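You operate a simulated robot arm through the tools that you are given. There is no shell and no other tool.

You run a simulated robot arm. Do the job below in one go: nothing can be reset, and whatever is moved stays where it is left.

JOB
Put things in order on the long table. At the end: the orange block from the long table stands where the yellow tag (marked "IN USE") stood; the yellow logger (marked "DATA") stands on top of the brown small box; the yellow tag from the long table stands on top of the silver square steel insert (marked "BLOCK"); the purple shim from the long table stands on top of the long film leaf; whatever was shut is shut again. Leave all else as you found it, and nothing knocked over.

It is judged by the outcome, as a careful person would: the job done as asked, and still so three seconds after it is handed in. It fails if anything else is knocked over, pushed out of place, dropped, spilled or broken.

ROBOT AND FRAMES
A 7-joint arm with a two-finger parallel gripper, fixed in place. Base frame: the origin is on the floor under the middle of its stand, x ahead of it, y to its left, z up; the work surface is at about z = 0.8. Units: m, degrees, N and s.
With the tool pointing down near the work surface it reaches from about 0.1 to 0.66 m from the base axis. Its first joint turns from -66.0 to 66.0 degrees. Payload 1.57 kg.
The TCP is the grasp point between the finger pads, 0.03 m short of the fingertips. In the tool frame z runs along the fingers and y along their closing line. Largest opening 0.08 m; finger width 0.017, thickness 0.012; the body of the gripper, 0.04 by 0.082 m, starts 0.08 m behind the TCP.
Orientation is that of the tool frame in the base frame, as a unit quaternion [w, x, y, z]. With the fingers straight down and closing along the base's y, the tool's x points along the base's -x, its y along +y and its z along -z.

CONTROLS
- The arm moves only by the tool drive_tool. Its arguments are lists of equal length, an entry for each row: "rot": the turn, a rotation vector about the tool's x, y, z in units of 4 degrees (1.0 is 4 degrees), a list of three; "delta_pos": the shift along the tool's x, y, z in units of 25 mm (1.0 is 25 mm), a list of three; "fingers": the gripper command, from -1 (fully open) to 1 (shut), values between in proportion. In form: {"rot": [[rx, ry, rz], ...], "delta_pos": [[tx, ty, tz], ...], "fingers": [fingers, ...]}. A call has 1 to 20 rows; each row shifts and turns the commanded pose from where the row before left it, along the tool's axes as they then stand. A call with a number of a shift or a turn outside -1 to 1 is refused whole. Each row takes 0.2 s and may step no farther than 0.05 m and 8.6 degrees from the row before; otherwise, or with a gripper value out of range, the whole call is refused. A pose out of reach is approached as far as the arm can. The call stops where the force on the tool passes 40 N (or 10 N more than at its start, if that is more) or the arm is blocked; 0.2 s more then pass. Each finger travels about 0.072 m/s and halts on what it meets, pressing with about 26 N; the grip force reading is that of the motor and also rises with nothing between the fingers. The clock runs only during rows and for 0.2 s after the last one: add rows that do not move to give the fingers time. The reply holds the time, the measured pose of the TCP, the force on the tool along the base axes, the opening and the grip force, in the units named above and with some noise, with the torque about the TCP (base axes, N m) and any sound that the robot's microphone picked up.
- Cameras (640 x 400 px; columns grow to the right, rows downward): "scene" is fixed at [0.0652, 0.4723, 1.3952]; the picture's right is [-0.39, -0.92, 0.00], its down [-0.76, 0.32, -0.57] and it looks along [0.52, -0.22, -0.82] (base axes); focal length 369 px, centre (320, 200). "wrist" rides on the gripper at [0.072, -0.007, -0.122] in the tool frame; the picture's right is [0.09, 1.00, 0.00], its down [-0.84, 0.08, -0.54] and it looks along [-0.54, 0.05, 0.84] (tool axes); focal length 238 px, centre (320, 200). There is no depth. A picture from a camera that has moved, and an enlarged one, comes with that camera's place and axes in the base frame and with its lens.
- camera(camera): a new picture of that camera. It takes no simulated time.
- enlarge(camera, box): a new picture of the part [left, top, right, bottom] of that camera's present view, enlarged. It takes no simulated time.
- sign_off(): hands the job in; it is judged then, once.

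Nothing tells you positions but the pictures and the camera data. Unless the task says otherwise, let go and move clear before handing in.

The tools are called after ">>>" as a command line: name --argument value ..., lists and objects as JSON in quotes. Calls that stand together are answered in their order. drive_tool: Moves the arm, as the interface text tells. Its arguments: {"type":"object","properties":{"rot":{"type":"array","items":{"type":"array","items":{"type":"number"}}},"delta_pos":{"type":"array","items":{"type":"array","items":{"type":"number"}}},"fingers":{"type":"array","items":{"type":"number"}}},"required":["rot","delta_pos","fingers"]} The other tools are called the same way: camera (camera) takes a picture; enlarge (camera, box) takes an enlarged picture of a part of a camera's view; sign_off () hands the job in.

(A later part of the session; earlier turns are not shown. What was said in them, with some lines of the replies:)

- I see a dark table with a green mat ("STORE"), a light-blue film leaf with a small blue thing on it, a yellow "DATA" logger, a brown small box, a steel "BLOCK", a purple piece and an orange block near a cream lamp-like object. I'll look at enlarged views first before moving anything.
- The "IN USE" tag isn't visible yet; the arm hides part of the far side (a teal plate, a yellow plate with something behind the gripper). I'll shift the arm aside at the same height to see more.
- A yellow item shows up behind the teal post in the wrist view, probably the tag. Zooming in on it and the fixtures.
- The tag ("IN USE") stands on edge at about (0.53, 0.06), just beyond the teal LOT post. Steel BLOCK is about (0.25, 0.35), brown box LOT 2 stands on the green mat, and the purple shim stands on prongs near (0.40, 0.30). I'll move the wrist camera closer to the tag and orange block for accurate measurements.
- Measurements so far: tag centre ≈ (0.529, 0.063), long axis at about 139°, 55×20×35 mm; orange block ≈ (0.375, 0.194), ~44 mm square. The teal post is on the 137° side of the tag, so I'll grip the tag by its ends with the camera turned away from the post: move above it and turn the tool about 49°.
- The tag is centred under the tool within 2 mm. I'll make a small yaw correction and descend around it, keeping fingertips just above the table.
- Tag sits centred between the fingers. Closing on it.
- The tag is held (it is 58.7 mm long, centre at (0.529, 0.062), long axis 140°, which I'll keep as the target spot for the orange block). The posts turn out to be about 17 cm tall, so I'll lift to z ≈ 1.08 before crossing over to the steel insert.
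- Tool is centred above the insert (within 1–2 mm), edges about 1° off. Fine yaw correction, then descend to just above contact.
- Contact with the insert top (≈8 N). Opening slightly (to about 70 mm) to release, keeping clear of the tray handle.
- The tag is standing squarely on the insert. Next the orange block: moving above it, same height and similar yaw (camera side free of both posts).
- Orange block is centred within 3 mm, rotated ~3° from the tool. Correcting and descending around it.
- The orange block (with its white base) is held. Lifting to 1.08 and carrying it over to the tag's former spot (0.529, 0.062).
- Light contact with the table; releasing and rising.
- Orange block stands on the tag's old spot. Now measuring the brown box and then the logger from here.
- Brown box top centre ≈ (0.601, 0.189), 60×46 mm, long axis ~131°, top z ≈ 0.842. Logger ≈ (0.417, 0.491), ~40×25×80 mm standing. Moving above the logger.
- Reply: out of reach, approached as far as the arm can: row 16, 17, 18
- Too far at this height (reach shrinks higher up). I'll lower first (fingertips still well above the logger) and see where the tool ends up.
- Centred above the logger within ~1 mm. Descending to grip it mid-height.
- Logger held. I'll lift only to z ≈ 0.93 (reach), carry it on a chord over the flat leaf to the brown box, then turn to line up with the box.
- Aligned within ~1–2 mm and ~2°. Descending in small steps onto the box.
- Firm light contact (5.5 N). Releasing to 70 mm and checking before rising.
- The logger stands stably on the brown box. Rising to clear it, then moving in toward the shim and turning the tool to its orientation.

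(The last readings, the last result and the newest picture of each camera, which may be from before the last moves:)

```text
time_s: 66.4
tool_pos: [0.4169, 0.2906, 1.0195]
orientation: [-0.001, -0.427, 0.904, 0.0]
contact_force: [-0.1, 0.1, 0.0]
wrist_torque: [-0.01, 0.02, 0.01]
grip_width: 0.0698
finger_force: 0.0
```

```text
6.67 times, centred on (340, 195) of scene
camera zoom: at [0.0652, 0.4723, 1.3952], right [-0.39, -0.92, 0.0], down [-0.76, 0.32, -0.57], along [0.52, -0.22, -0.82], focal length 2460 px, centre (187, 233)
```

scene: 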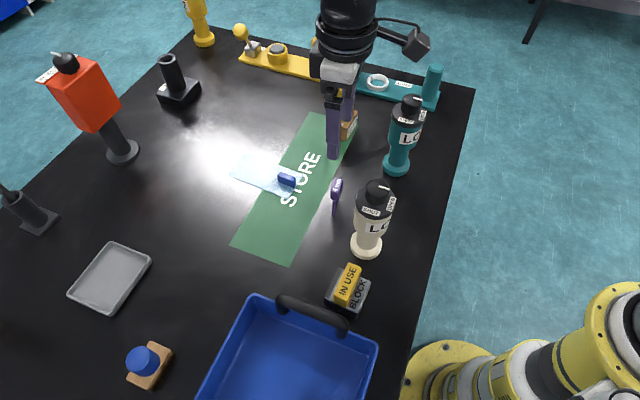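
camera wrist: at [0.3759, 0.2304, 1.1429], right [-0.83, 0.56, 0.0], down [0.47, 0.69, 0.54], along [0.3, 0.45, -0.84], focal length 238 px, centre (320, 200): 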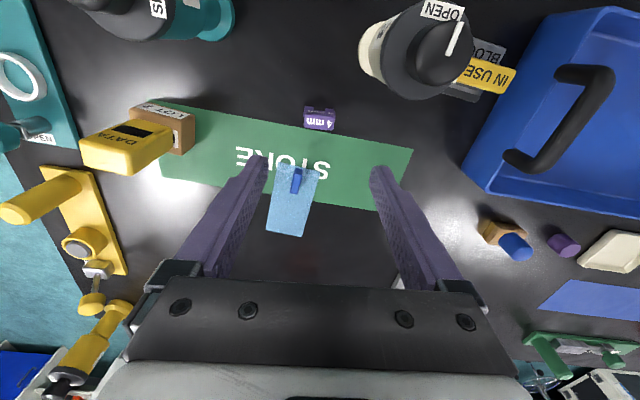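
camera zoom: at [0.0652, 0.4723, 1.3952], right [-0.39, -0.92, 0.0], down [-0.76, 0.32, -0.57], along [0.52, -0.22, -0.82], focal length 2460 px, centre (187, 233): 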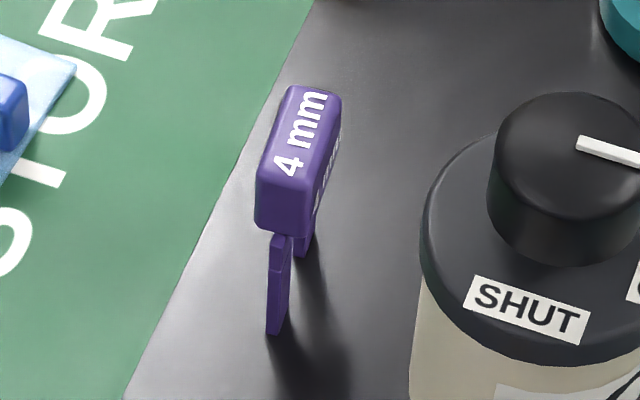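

The shim's flat handle is ~34×13 mm (thin plate legs below), so it is best gripped across its thickness. I'll turn the tool by −91° at this safe height (fingertips above the post tops).

>>> drive_tool --rot '[[0, 0, 0.99], [0, 0, 0.99], [0, 0, 0.99], [0, 0, 0.99], [0, 0, 0.99], [0, 0, 0.99], [0, 0, 0.99], [0, 0, 0.99], [0, 0, 0.99], [0, 0, 0.99], [0, 0, 0.99], [0, 0, 0.99], [0, 0, 0.99], [0, 0, 0.99], [0, 0, 0.99], [0, 0, 0.99], [0, 0, 0.99], [0, 0, 0.99], [0, 0, 0.99], [0, 0, 0.99]]' --delta_pos '[[0, 0, 0], [0, 0, 0], [0, 0, 0], [0, 0, 0], [0, 0, 0], [0, 0, 0], [0, 0, 0], [0, 0, 0], [0, 0, 0], [0, 0, 0], [0, 0, 0], [0, 0, 0], [0, 0, 0], [0, 0, 0], [0, 0, 0], [0, 0, 0], [0, 0, 0], [0, 0, 0], [0, 0, 0], [0, 0, 0]]' --fingers '[-0.75, -0.75, -0.75, -0.75, -0.75, -0.75, -0.75, -0.75, -0.75, -0.75, -0.75, -0.75, -0.75, -0.75, -0.75, -0.75, -0.75, -0.75, -0.75, -0.75]'

>>> drive_tool --rot '[[0, 0, 0.99], [0, 0, 0.99], [0, 0, 0.99], [0, 0, 0]]' --delta_pos '[[0, 0, 0], [0, 0, 0], [0, 0, 0], [0, 0, 0]]' --fingers '[-0.4, -0.4, -0.4, -0.4]'

>>> camera --camera "wrist"

>>> enlarge --camera "wrist" --box '[290, 90, 350, 140]'

```text
time_s: 70.6
tool_pos: [0.4176, 0.2887, 1.0213]
orientation: [-0.001, 0.248, 0.969, 0.0]
contact_force: [-0.5, -0.3, 0.1]
wrist_torque: [0.02, -0.02, -0.03]
grip_width: 0.07
finger_force: 0.0
```

```text
time_s: 71.6
tool_pos: [0.4169, 0.2915, 1.0201]
orientation: [-0.001, 0.348, 0.938, 0.0]
contact_force: [-0.4, -0.7, 0.2]
wrist_torque: [-0.03, 0.01, 0.0]
grip_width: 0.056
finger_force: 0.0
```

```text
taken
camera wrist: at [0.3575, 0.332, 1.1436], right [0.58, 0.82, 0.0], down [0.68, -0.49, 0.54], along [0.44, -0.31, -0.84], focal length 238 px, centre (320, 200)
```

wrist: 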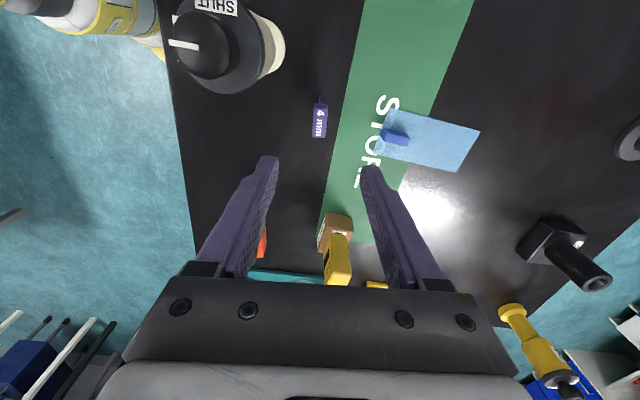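

```text
8.00 times, centred on (320, 115) of wrist
camera zoom: at [0.3575, 0.332, 1.1436], right [0.58, 0.82, 0.0], down [0.68, -0.49, 0.54], along [0.44, -0.31, -0.84], focal length 1907 px, centre (320, 880)
```

zoom: 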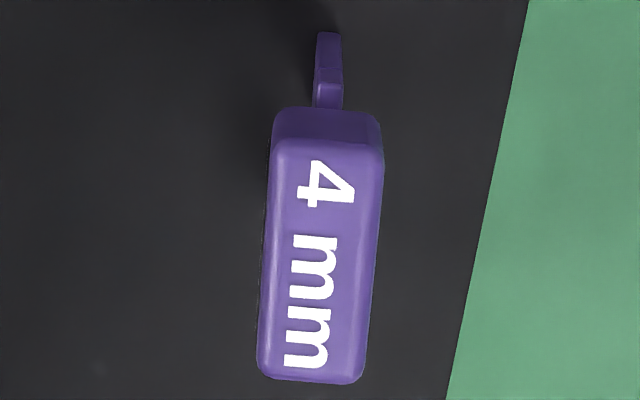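

Aligned with the handle within 1 mm and 1°. Descending to grip height (z ≈ 0.857).

>>> drive_tool --rot '[[0, 0, 0], [0, 0, 0], [0, 0, 0], [0, 0, 0], [0, 0, 0], [0, 0, 0], [0, 0, 0], [0, 0, 0], [0, 0, 0]]' --delta_pos '[[-0.02, -0.02, 0.6], [0, 0, 0.9], [0, 0, 0.9], [0, 0, 0.9], [0, 0, 0.9], [0, 0, 0.9], [0, 0, 0.9], [0, 0, 0.5], [0, 0, 0]]' --fingers '[-0.4, -0.4, -0.4, -0.4, -0.4, -0.4, -0.4, -0.4, -0.4]'

>>> camera --camera "wrist"

>>> enlarge --camera "scene" --box '[290, 120, 410, 230]'

```text
time_s: 73.6
tool_pos: [0.4159, 0.2893, 0.8586]
orientation: [0.0, 0.347, 0.938, 0.0]
contact_force: [0.3, 0.1, 0.2]
wrist_torque: [0.01, -0.03, 0.02]
grip_width: 0.0559
finger_force: 0.1
```

```text
taken
camera wrist: at [0.3569, 0.3298, 0.9811], right [0.58, 0.82, 0.0], down [0.69, -0.49, 0.54], along [0.44, -0.31, -0.84], focal length 238 px, centre (320, 200)
```

wrist: 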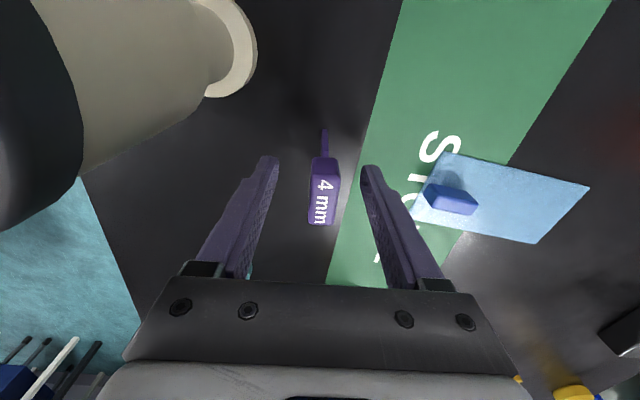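

```text
3.64 times, centred on (350, 175) of scene
camera zoom: at [0.0652, 0.4723, 1.3952], right [-0.39, -0.92, 0.0], down [-0.76, 0.32, -0.57], along [0.52, -0.22, -0.82], focal length 1342 px, centre (211, 291)
```

zoom: 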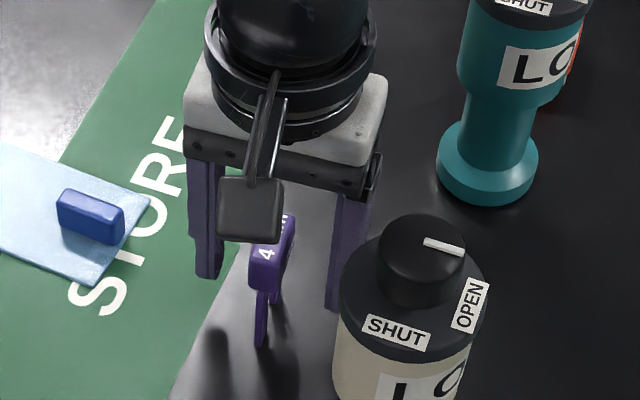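

>>> enlarge --camera "wrist" --box '[265, 120, 375, 240]'

```text
3.33 times, centred on (320, 180) of wrist
camera zoom: at [0.3569, 0.3298, 0.9811], right [0.58, 0.82, 0.0], down [0.69, -0.49, 0.54], along [0.44, -0.31, -0.84], focal length 794 px, centre (320, 267)
```

zoom: 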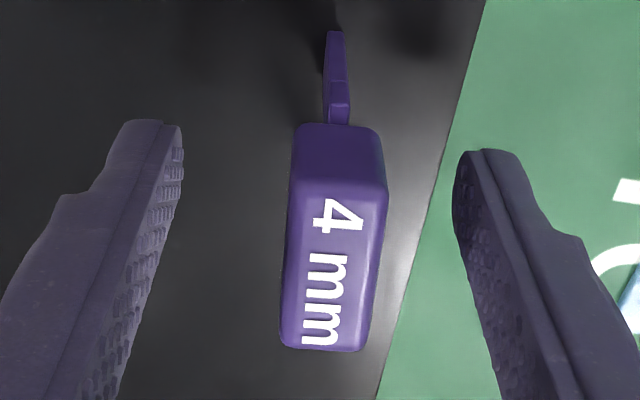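

>>> drive_tool --rot '[[0, 0, 0], [0, 0, 0], [0, 0, 0], [0, 0, 0]]' --delta_pos '[[-0.036, 0.064, 0], [0, 0, 0], [0, 0, 0], [0, 0, 0]]' --fingers '[-0.4, 0, 0.4, 0.4]'

>>> enlarge --camera "wrist" --box '[265, 120, 375, 240]'

```text
time_s: 74.6
tool_pos: [0.4183, 0.289, 0.8591]
orientation: [0.0, 0.347, 0.938, 0.0]
contact_force: [1.0, -0.2, 0.7]
wrist_torque: [0.03, 0.01, 0.01]
grip_width: 0.0238
finger_force: 0.0
```

```text
3.33 times, centred on (320, 180) of wrist
camera zoom: at [0.3592, 0.3304, 0.9814], right [0.58, 0.82, 0.0], down [0.69, -0.49, 0.54], along [0.44, -0.31, -0.84], focal length 794 px, centre (320, 267)
```

zoom: 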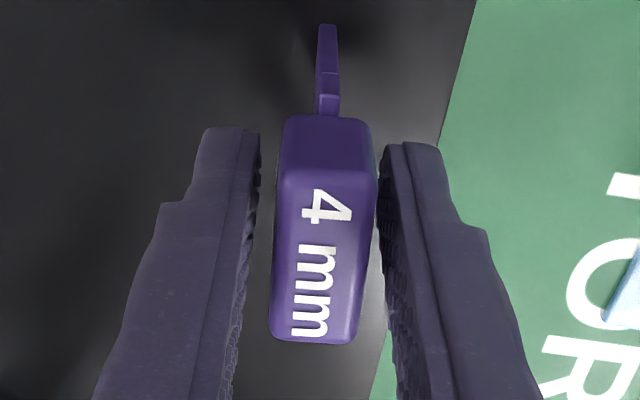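

Centred. Closing fully on the handle, then a short test lift.

>>> drive_tool --rot '[[0, 0, 0], [0, 0, 0], [0, 0, 0], [0, 0, 0]]' --delta_pos '[[0, 0, 0], [0, 0, 0], [0, 0, 0], [0, 0, 0]]' --fingers '[0.6, 1, 1, 1]'

>>> enlarge --camera "wrist" --box '[265, 120, 375, 240]'

>>> enlarge --camera "scene" --box '[290, 120, 410, 230]'

```text
time_s: 75.6
tool_pos: [0.4191, 0.2881, 0.8578]
orientation: [0.0, 0.347, 0.938, 0.0]
contact_force: [0.1, -0.1, -0.1]
wrist_torque: [0.01, -0.04, -0.01]
grip_width: 0.015
finger_force: 25.6
```

```text
3.33 times, centred on (320, 180) of wrist
camera zoom: at [0.3592, 0.3304, 0.9814], right [0.58, 0.82, 0.0], down [0.69, -0.49, 0.54], along [0.44, -0.31, -0.84], focal length 794 px, centre (320, 267)
```

zoom: 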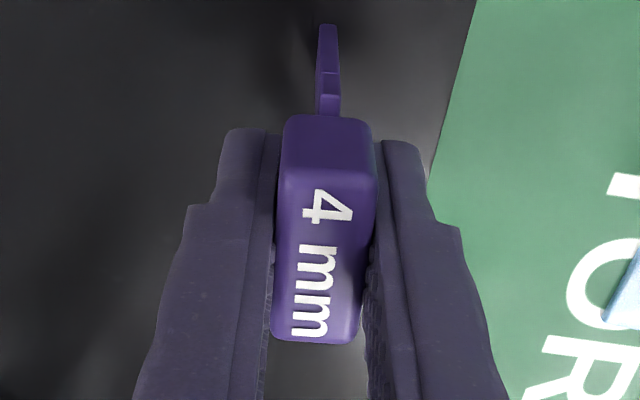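

```text
3.64 times, centred on (350, 175) of scene
camera zoom: at [0.0652, 0.4723, 1.3952], right [-0.39, -0.92, 0.0], down [-0.76, 0.32, -0.57], along [0.52, -0.22, -0.82], focal length 1342 px, centre (211, 291)
```

zoom: 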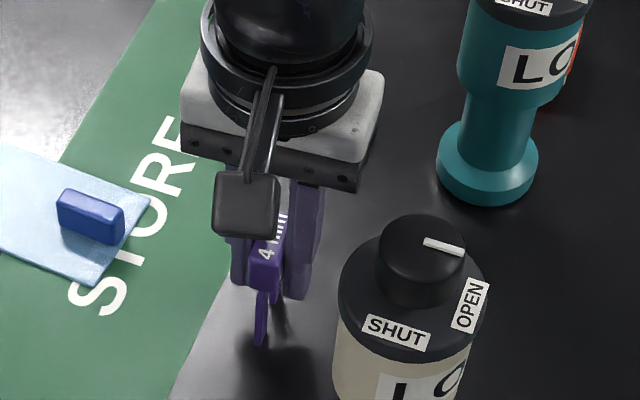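

Shim gripped (15 mm). Lifting modestly (z ≈ 0.895) because the leaf is near the reach limit; then moving over the free part of the leaf beyond its blue grip and aligning.

>>> drive_tool --rot '[[0, 0, 0], [0, 0, 0], [0, 0, 0], [0, 0, 0]]' --delta_pos '[[0, 0, -0.3], [0, 0, -0.6], [0, 0, -0.56], [0, 0, 0]]' --fingers '[1, 1, 1, 1]'

>>> camera --camera "wrist"

>>> enlarge --camera "scene" --box '[290, 120, 410, 230]'

```text
time_s: 76.6
tool_pos: [0.4193, 0.2889, 0.894]
orientation: [0.0, 0.347, 0.938, 0.0]
contact_force: [-0.1, -0.2, -0.1]
wrist_torque: [0.04, -0.02, 0.0]
grip_width: 0.0155
finger_force: 26.0
```

```text
taken
camera wrist: at [0.3597, 0.331, 1.0174], right [0.58, 0.82, 0.0], down [0.69, -0.49, 0.54], along [0.44, -0.31, -0.84], focal length 238 px, centre (320, 200)
```

wrist: 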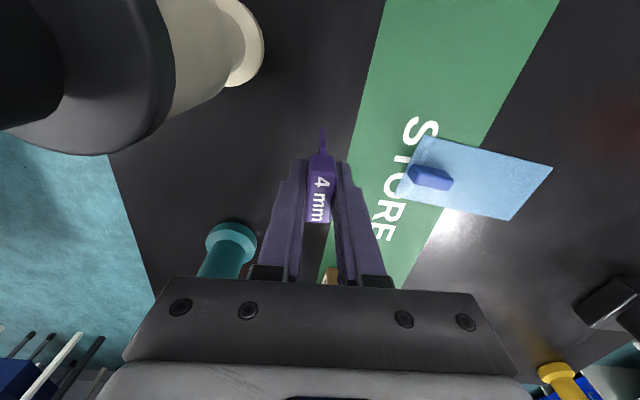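

```text
3.64 times, centred on (350, 175) of scene
camera zoom: at [0.0652, 0.4723, 1.3952], right [-0.39, -0.92, 0.0], down [-0.76, 0.32, -0.57], along [0.52, -0.22, -0.82], focal length 1342 px, centre (211, 291)
```

zoom: 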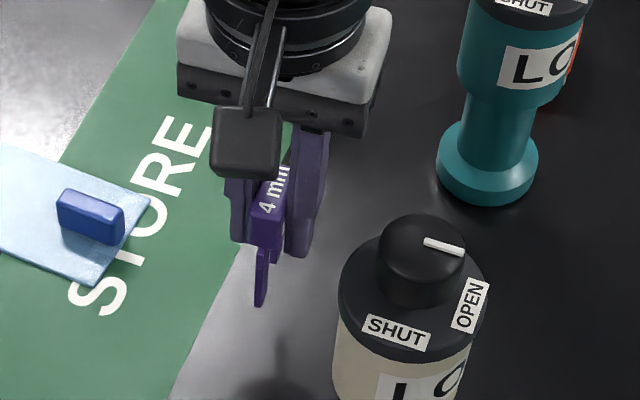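

>>> enlarge --camera "wrist" --box '[380, 120, 570, 235]'

```text
3.37 times, centred on (475, 178) of wrist
camera zoom: at [0.3597, 0.331, 1.0174], right [0.58, 0.82, 0.0], down [0.69, -0.49, 0.54], along [0.44, -0.31, -0.84], focal length 803 px, centre (-202, 276)
```

zoom: 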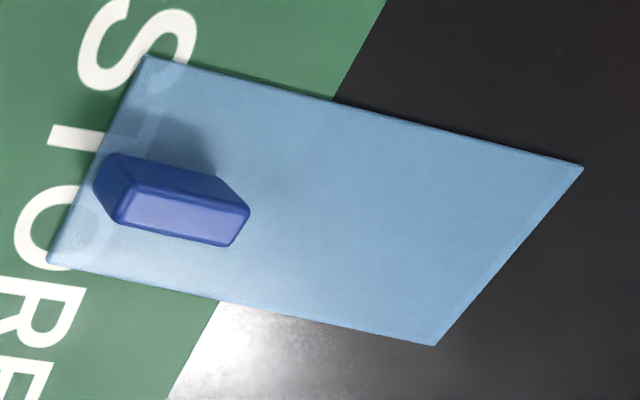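

Leaf geometry confirmed (corners consistent to ~2 mm). Moving the shim to about (0.532, 0.377) and turning to the leaf's axis.

>>> drive_tool --rot '[[0, 0, 0], [0, 0, 0], [0, 0, 0], [0, 0, 0], [0, 0, 0], [0, 0, 0], [0, 0, 0.717], [0, 0, 0.717], [0, 0, 0.717], [0, 0, 0]]' --delta_pos '[[-0.1887, 0.9353, 0], [-0.1887, 0.9353, 0], [-0.1887, 0.9353, 0], [-0.1887, 0.9353, 0], [-0.1887, 0.9353, 0], [-0.1887, 0.9353, 0], [0, 0, 0], [0, 0, 0], [0, 0, 0], [0, 0, 0]]' --fingers '[1, 1, 1, 1, 1, 1, 1, 1, 1, 1]'

>>> camera --camera "wrist"

>>> enlarge --camera "wrist" --box '[230, 80, 410, 230]'

>>> enlarge --camera "scene" --box '[210, 100, 350, 220]'

```text
time_s: 78.8
tool_pos: [0.532, 0.3776, 0.8949]
orientation: [0.0, 0.417, 0.909, 0.0]
contact_force: [0.2, 0.4, -0.3]
wrist_torque: [-0.01, 0.02, 0.0]
grip_width: 0.0151
finger_force: 26.0
```

```text
taken
camera wrist: at [0.4801, 0.4277, 1.0178], right [0.69, 0.72, 0.0], down [0.6, -0.58, 0.54], along [0.39, -0.38, -0.84], focal length 238 px, centre (320, 200)
```

wrist: 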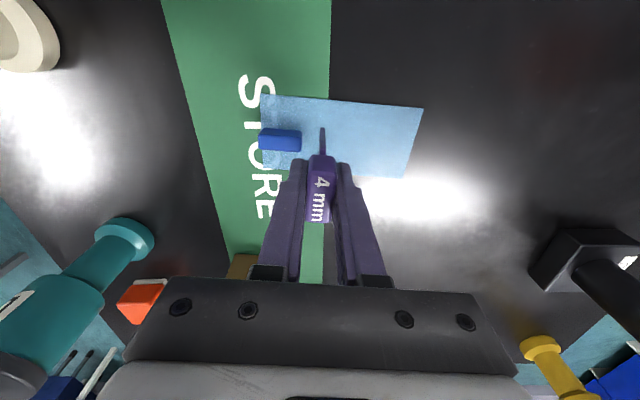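

```text
2.67 times, centred on (320, 155) of wrist
camera zoom: at [0.4801, 0.4277, 1.0178], right [0.69, 0.72, 0.0], down [0.6, -0.58, 0.54], along [0.39, -0.38, -0.84], focal length 636 px, centre (320, 320)
```

zoom: 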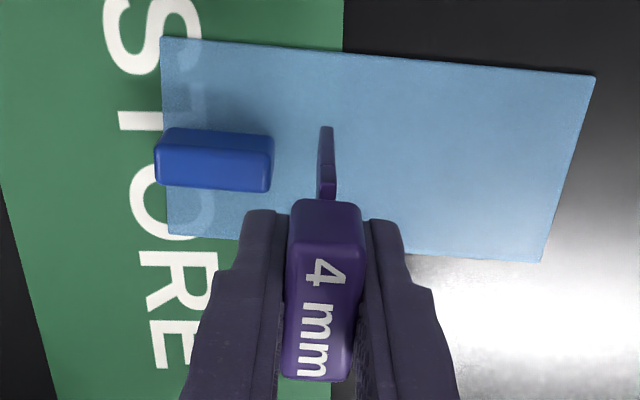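

```text
3.33 times, centred on (280, 160) of scene
camera zoom: at [0.0652, 0.4724, 1.3952], right [-0.39, -0.92, 0.0], down [-0.76, 0.32, -0.57], along [0.52, -0.22, -0.82], focal length 1230 px, centre (453, 333)
```

zoom: 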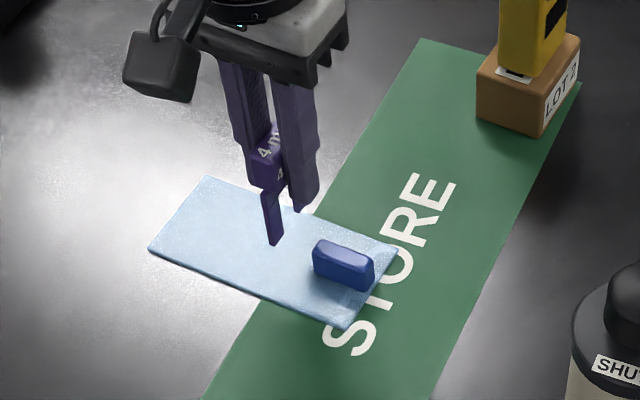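

Pose reached; the shim hangs ~15 mm beyond the blue grip and centred across the leaf. Descending gently.

>>> drive_tool --rot '[[0, 0, 0], [0, 0, 0], [0, 0, 0], [0, 0, 0]]' --delta_pos '[[0, 0, 0.5], [0, 0, 0.4], [0, 0, 0.2], [0, 0, 0]]' --fingers '[1, 1, 1, 1]'

>>> enlarge --camera "wrist" --box '[230, 80, 410, 230]'

>>> enlarge --camera "scene" --box '[230, 120, 320, 210]'

```text
time_s: 79.8
tool_pos: [0.5311, 0.3788, 0.8679]
orientation: [0.0, 0.417, 0.909, 0.0]
contact_force: [0.0, -0.1, -0.3]
wrist_torque: [0.02, 0.02, 0.01]
grip_width: 0.0152
finger_force: 26.5
```

```text
2.67 times, centred on (320, 155) of wrist
camera zoom: at [0.4795, 0.4285, 0.9903], right [0.69, 0.72, 0.0], down [0.6, -0.58, 0.54], along [0.39, -0.38, -0.84], focal length 636 px, centre (320, 320)
```

zoom: 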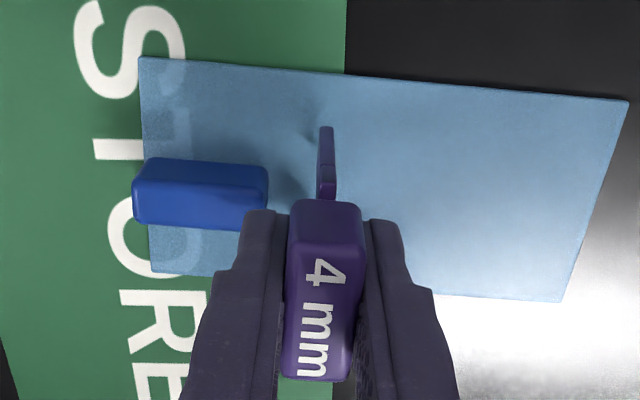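

```text
4.44 times, centred on (275, 165) of scene
camera zoom: at [0.0652, 0.4724, 1.3952], right [-0.39, -0.92, 0.0], down [-0.76, 0.32, -0.57], along [0.52, -0.22, -0.82], focal length 1640 px, centre (520, 356)
```

zoom: 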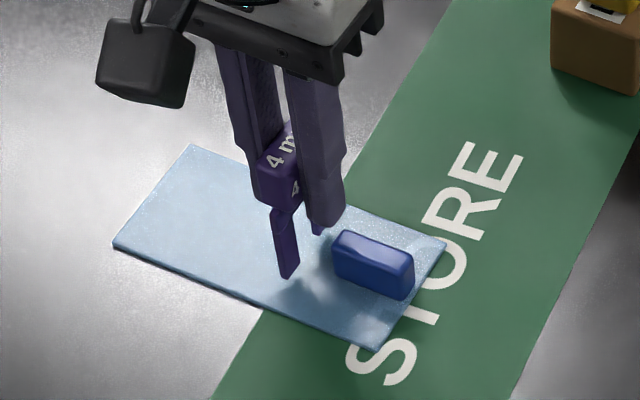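

>>> drive_tool --rot '[[0, 0, 0], [0, 0, 0], [0, 0, 0]]' --delta_pos '[[0, 0, 0.08], [0, 0, 0.04], [0, 0, 0.04]]' --fingers '[1, 1, 1]'

>>> enlarge --camera "scene" --box '[250, 140, 310, 200]'

```text
time_s: 80.6
tool_pos: [0.5309, 0.3777, 0.8635]
orientation: [0.0, 0.416, 0.909, 0.0]
contact_force: [-0.1, -0.3, -0.1]
wrist_torque: [0.02, 0.01, 0.03]
grip_width: 0.0153
finger_force: 25.8
```

```text
6.67 times, centred on (280, 170) of scene
camera zoom: at [0.0652, 0.4724, 1.3952], right [-0.39, -0.92, 0.0], down [-0.76, 0.32, -0.57], along [0.52, -0.22, -0.82], focal length 2460 px, centre (587, 400)
```

zoom: 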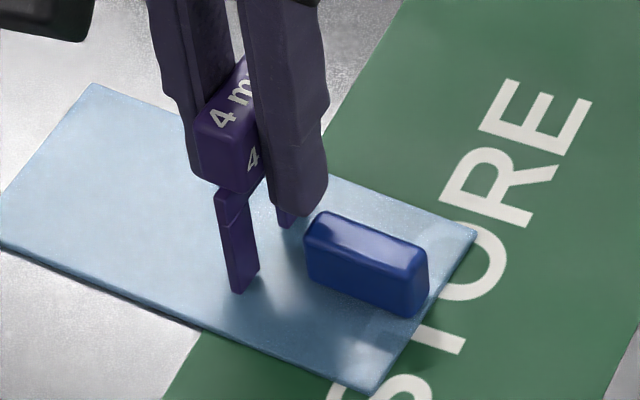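

>>> drive_tool --rot '[[0, 0, 0], [0, 0, 0]]' --delta_pos '[[0, 0, 0.04], [0, 0, 0.02]]' --fingers '[1, 1]'

```text
time_s: 81.2
tool_pos: [0.532, 0.3773, 0.8614]
orientation: [0.0, 0.416, 0.909, 0.0]
contact_force: [0.4, 0.6, -0.7]
wrist_torque: [-0.02, -0.01, -0.03]
grip_width: 0.0154
finger_force: 26.0
```

>>> drive_tool --rot '[[0, 0, 0]]' --delta_pos '[[0, 0, 0.03]]' --fingers '[1]'

```text
time_s: 81.6
tool_pos: [0.5314, 0.3788, 0.8612]
orientation: [0.0, 0.416, 0.909, 0.0]
contact_force: [0.9, -0.6, 1.4]
wrist_torque: [-0.03, 0.04, -0.03]
grip_width: 0.0153
finger_force: 25.8
```

>>> drive_tool --rot '[[0, 0, 0]]' --delta_pos '[[0, 0, 0.02]]' --fingers '[1]'

>>> enlarge --camera "scene" --box '[250, 140, 310, 200]'

```text
time_s: 82.0
tool_pos: [0.5323, 0.3794, 0.8612]
orientation: [0.0, 0.417, 0.909, 0.001]
contact_force: [-0.6, -1.1, 2.9]
wrist_torque: [-0.02, 0.07, -0.04]
grip_width: 0.0155
finger_force: 26.2
```

```text
6.67 times, centred on (280, 170) of scene
camera zoom: at [0.0651, 0.4723, 1.3953], right [-0.39, -0.92, 0.0], down [-0.76, 0.32, -0.57], along [0.52, -0.22, -0.82], focal length 2460 px, centre (587, 400)
```

zoom: 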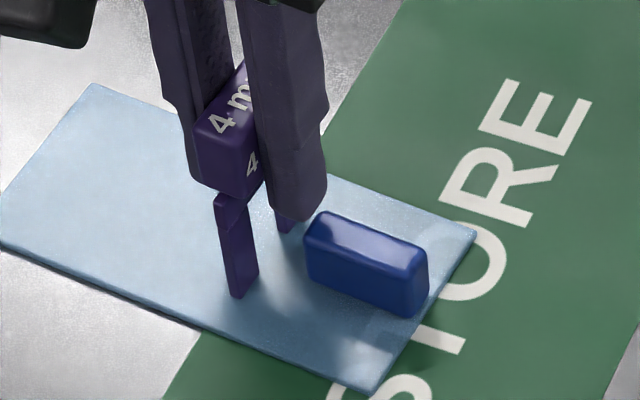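

Light contact (≈3 N). Opening the fingers slowly and symmetrically.

>>> drive_tool --rot '[[0, 0, 0], [0, 0, 0], [0, 0, 0], [0, 0, 0], [0, 0, 0]]' --delta_pos '[[0, 0, 0], [0, 0, 0], [0, 0, 0], [0, 0, 0], [0, 0, 0]]' --fingers '[0.6, 0.5, 0.4, 0.3, 0.25]'

>>> enlarge --camera "scene" --box '[250, 140, 310, 200]'

>>> enlarge --camera "wrist" --box '[230, 80, 410, 230]'

```text
time_s: 83.2
tool_pos: [0.5327, 0.3787, 0.8609]
orientation: [0.001, 0.417, 0.909, 0.0]
contact_force: [-0.6, 0.3, -0.2]
wrist_torque: [-0.02, -0.01, 0.0]
grip_width: 0.03
finger_force: 0.1
```

```text
6.67 times, centred on (280, 170) of scene
camera zoom: at [0.0652, 0.4723, 1.3952], right [-0.39, -0.92, 0.0], down [-0.76, 0.32, -0.57], along [0.52, -0.22, -0.82], focal length 2460 px, centre (587, 400)
```

zoom: 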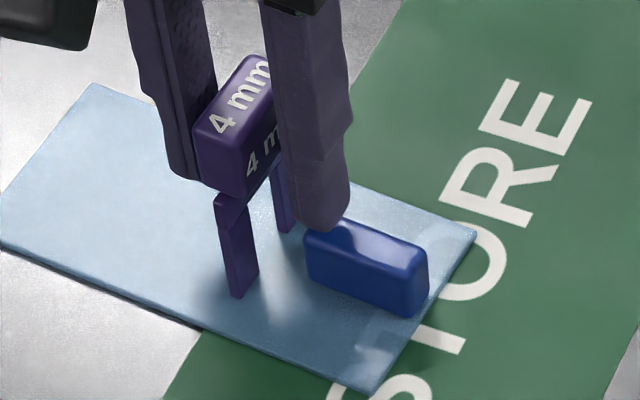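

```text
2.67 times, centred on (320, 155) of wrist
camera zoom: at [0.4792, 0.4284, 0.9836], right [0.69, 0.72, 0.0], down [0.6, -0.58, 0.54], along [0.39, -0.38, -0.84], focal length 636 px, centre (320, 320)
```

zoom: 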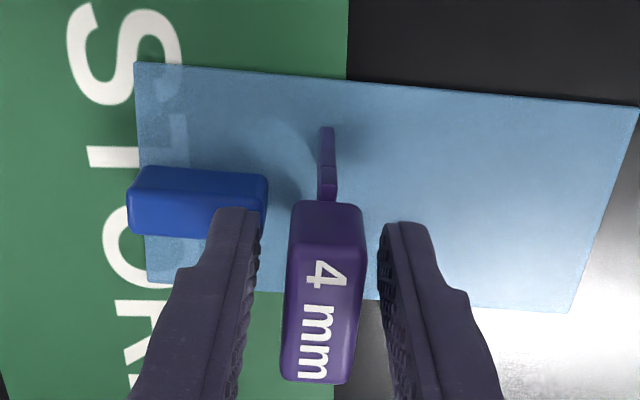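

Shim stands on its own on the leaf. Opening a bit more and rising straight up in small steps, watching for the reach limit.

>>> drive_tool --rot '[[0, 0, 0], [0, 0, 0], [0, 0, 0], [0, 0, 0], [0, 0, 0], [0, 0, 0]]' --delta_pos '[[0, 0, 0], [0, 0, 0], [0, 0, -0.4], [0, 0, -0.4], [0, 0, -0.4], [0, 0, -0.2]]' --fingers '[-0.2, -0.5, -0.5, -0.5, -0.5, -0.5]'

>>> enlarge --camera "wrist" --box '[230, 80, 410, 230]'

>>> enlarge --camera "scene" --box '[230, 120, 320, 210]'

```text
time_s: 84.6
tool_pos: [0.5304, 0.3776, 0.8947]
orientation: [0.0, 0.416, 0.909, 0.001]
contact_force: [0.0, -0.2, 0.1]
wrist_torque: [0.01, 0.03, -0.03]
grip_width: 0.0599
finger_force: 0.1
```

```text
2.67 times, centred on (320, 155) of wrist
camera zoom: at [0.4793, 0.4281, 1.0182], right [0.69, 0.72, 0.0], down [0.6, -0.58, 0.54], along [0.39, -0.38, -0.84], focal length 636 px, centre (320, 320)
```

zoom: 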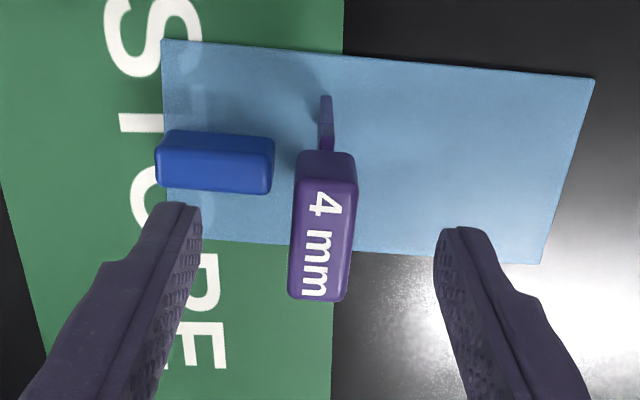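

```text
4.44 times, centred on (275, 165) of scene
camera zoom: at [0.0652, 0.4723, 1.3952], right [-0.39, -0.92, 0.0], down [-0.76, 0.32, -0.57], along [0.52, -0.22, -0.82], focal length 1640 px, centre (520, 356)
```

zoom: 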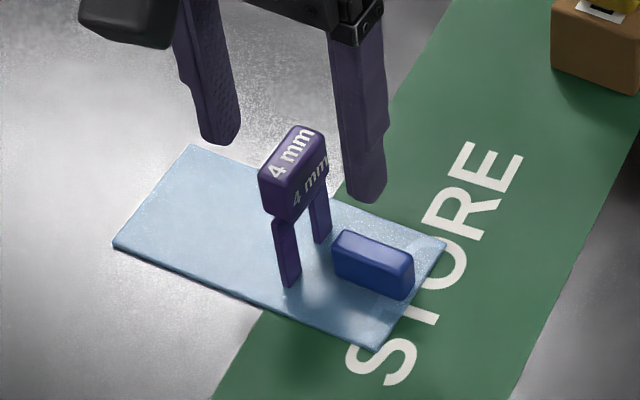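

>>> drive_tool --rot '[[0, 0, 0], [0, 0, 0], [0, 0, 0], [0, 0, 0]]' --delta_pos '[[0, 0, -0.2], [0, 0, -0.2], [0, 0, -0.2], [0, 0, -0.2]]' --fingers '[-0.5, -0.5, -0.5, -0.5]'

```text
time_s: 85.6
tool_pos: [0.5324, 0.3784, 0.9144]
orientation: [-0.001, 0.416, 0.909, -0.001]
contact_force: [-0.1, 0.1, -0.9]
wrist_torque: [-0.03, 0.02, -0.02]
grip_width: 0.0598
finger_force: 0.0
```

>>> drive_tool --rot '[[0, 0, 0], [0, 0, 0], [0, 0, 0], [0, 0, 0], [0, 0, 0], [0, 0, 0], [0, 0, 0], [0, 0, 0], [0, 0, 0], [0, 0, 0]]' --delta_pos '[[0, -0.3, -0.6], [0, -0.4, -0.8], [0, -0.5, -0.8], [0, -0.6, -0.8], [0, -0.6, -0.8], [0, -0.6, -0.8], [0, -0.6, -0.8], [0, -0.6, -0.6], [0, -0.6, -0.4], [0, -0.6, -0.4]]' --fingers '[-0.5, -0.5, -0.5, -0.5, -0.5, -0.5, -0.5, -0.5, -0.5, -0.5]'

>>> camera --camera "scene"

>>> camera --camera "wrist"

```text
time_s: 87.8
tool_pos: [0.4299, 0.2901, 1.0838]
orientation: [0.0, 0.418, 0.909, -0.001]
contact_force: [0.4, -1.0, -0.1]
wrist_torque: [0.0, -0.01, -0.01]
grip_width: 0.0599
finger_force: 0.1
```

```text
taken
```

scene: 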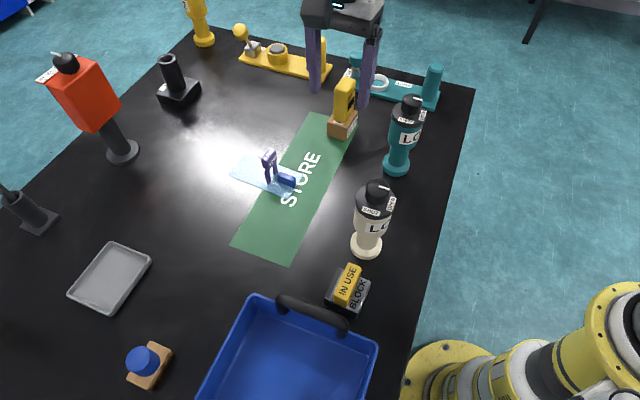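

```text
taken
camera wrist: at [0.3773, 0.3395, 1.2073], right [0.69, 0.72, 0.0], down [0.61, -0.58, 0.54], along [0.39, -0.38, -0.84], focal length 238 px, centre (320, 200)
```

wrist: 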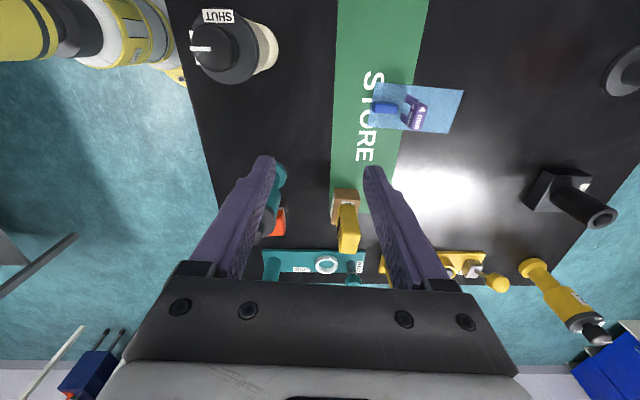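

All four moves look done. Verifying with enlarged views before handing in.

>>> enlarge --camera "scene" --box '[210, 70, 450, 220]'

>>> enlarge --camera "scene" --box '[300, 150, 440, 330]'

>>> enlarge --camera "wrist" --box '[240, 80, 480, 290]'

>>> enlarge --camera "scene" --box '[230, 120, 330, 210]'

```text
2.67 times, centred on (330, 145) of scene
camera zoom: at [0.0652, 0.4724, 1.3952], right [-0.39, -0.92, 0.0], down [-0.76, 0.32, -0.57], along [0.52, -0.22, -0.82], focal length 984 px, centre (293, 347)
```

zoom: 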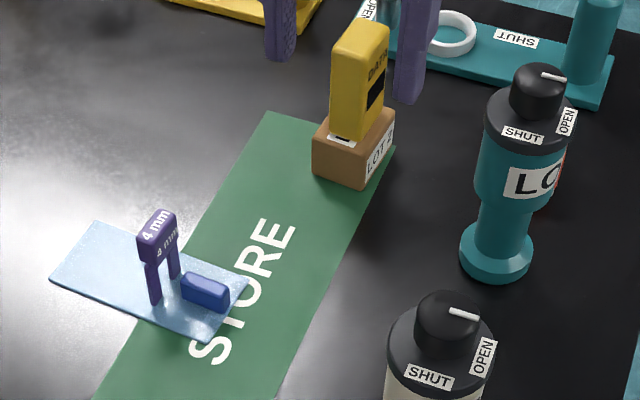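

```text
2.22 times, centred on (370, 240) of scene
camera zoom: at [0.0652, 0.4724, 1.3952], right [-0.39, -0.92, 0.0], down [-0.76, 0.32, -0.57], along [0.52, -0.22, -0.82], focal length 820 px, centre (209, 111)
```

zoom: 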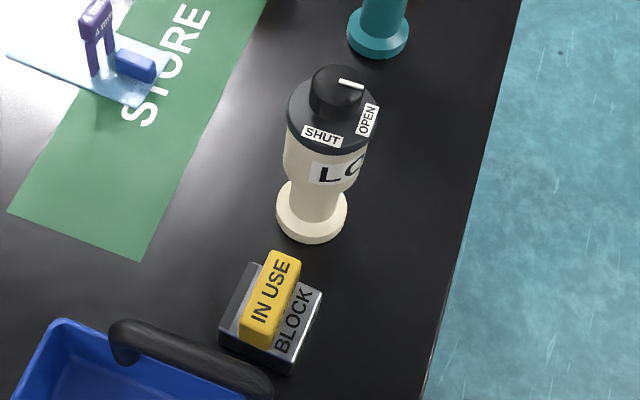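

```text
1.90 times, centred on (360, 185) of wrist
camera zoom: at [0.3773, 0.3395, 1.2073], right [0.69, 0.72, 0.0], down [0.61, -0.58, 0.54], along [0.39, -0.38, -0.84], focal length 454 px, centre (244, 229)
```

zoom: 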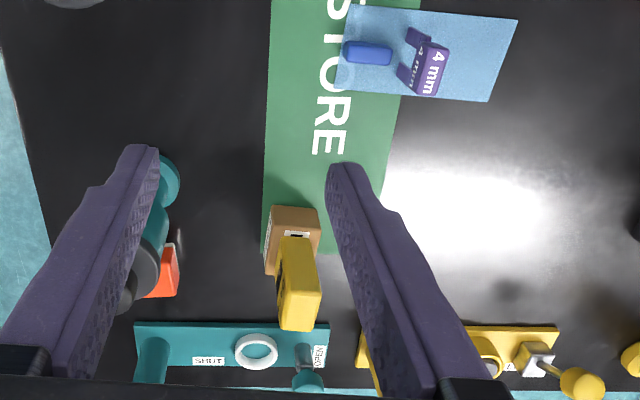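

```text
4.44 times, centred on (280, 165) of scene
camera zoom: at [0.0652, 0.4724, 1.3952], right [-0.39, -0.92, 0.0], down [-0.76, 0.32, -0.57], along [0.52, -0.22, -0.82], focal length 1640 px, centre (498, 356)
```

zoom: 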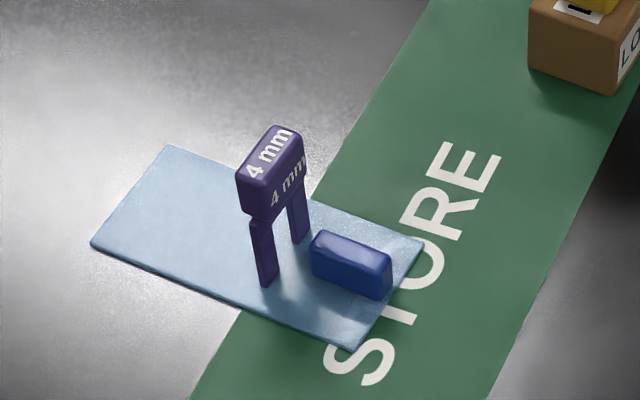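

Everything is where it was asked for:
- **Orange block:** stands on the tag's old spot.
- **Tag:** stands on the steel BLOCK insert.
- **DATA logger:** stands on the LOT 2 box.
- **4 mm shim:** stands on the film leaf.

The posts, knobs, leaf and tray look unchanged, nothing shut was opened, and the gripper is clear. Handing in.

>>> sign_off

```text
The job is handed in.
```

The job is finished and handed in; the last pictures showed everything standing and nothing knocked over.

- **Orange block:** it stands where the yellow "IN USE" tag stood, at about (0.53, 0.06). Its white base moved with it.
- **Yellow "DATA" logger:** it stands upright on the brown "LOT 2" box.
- **Yellow tag:** it stands centred on the silver steel insert marked "BLOCK".
- **Purple shim:** it stands on its two legs on the film leaf, just past the leaf's blue grip. In the before and after pictures the leaf had not shifted.

I opened nothing, so nothing needed shutting again. The posts, their knobs and the blue tray looked unchanged. The gripper had let go and was well clear before I handed in.
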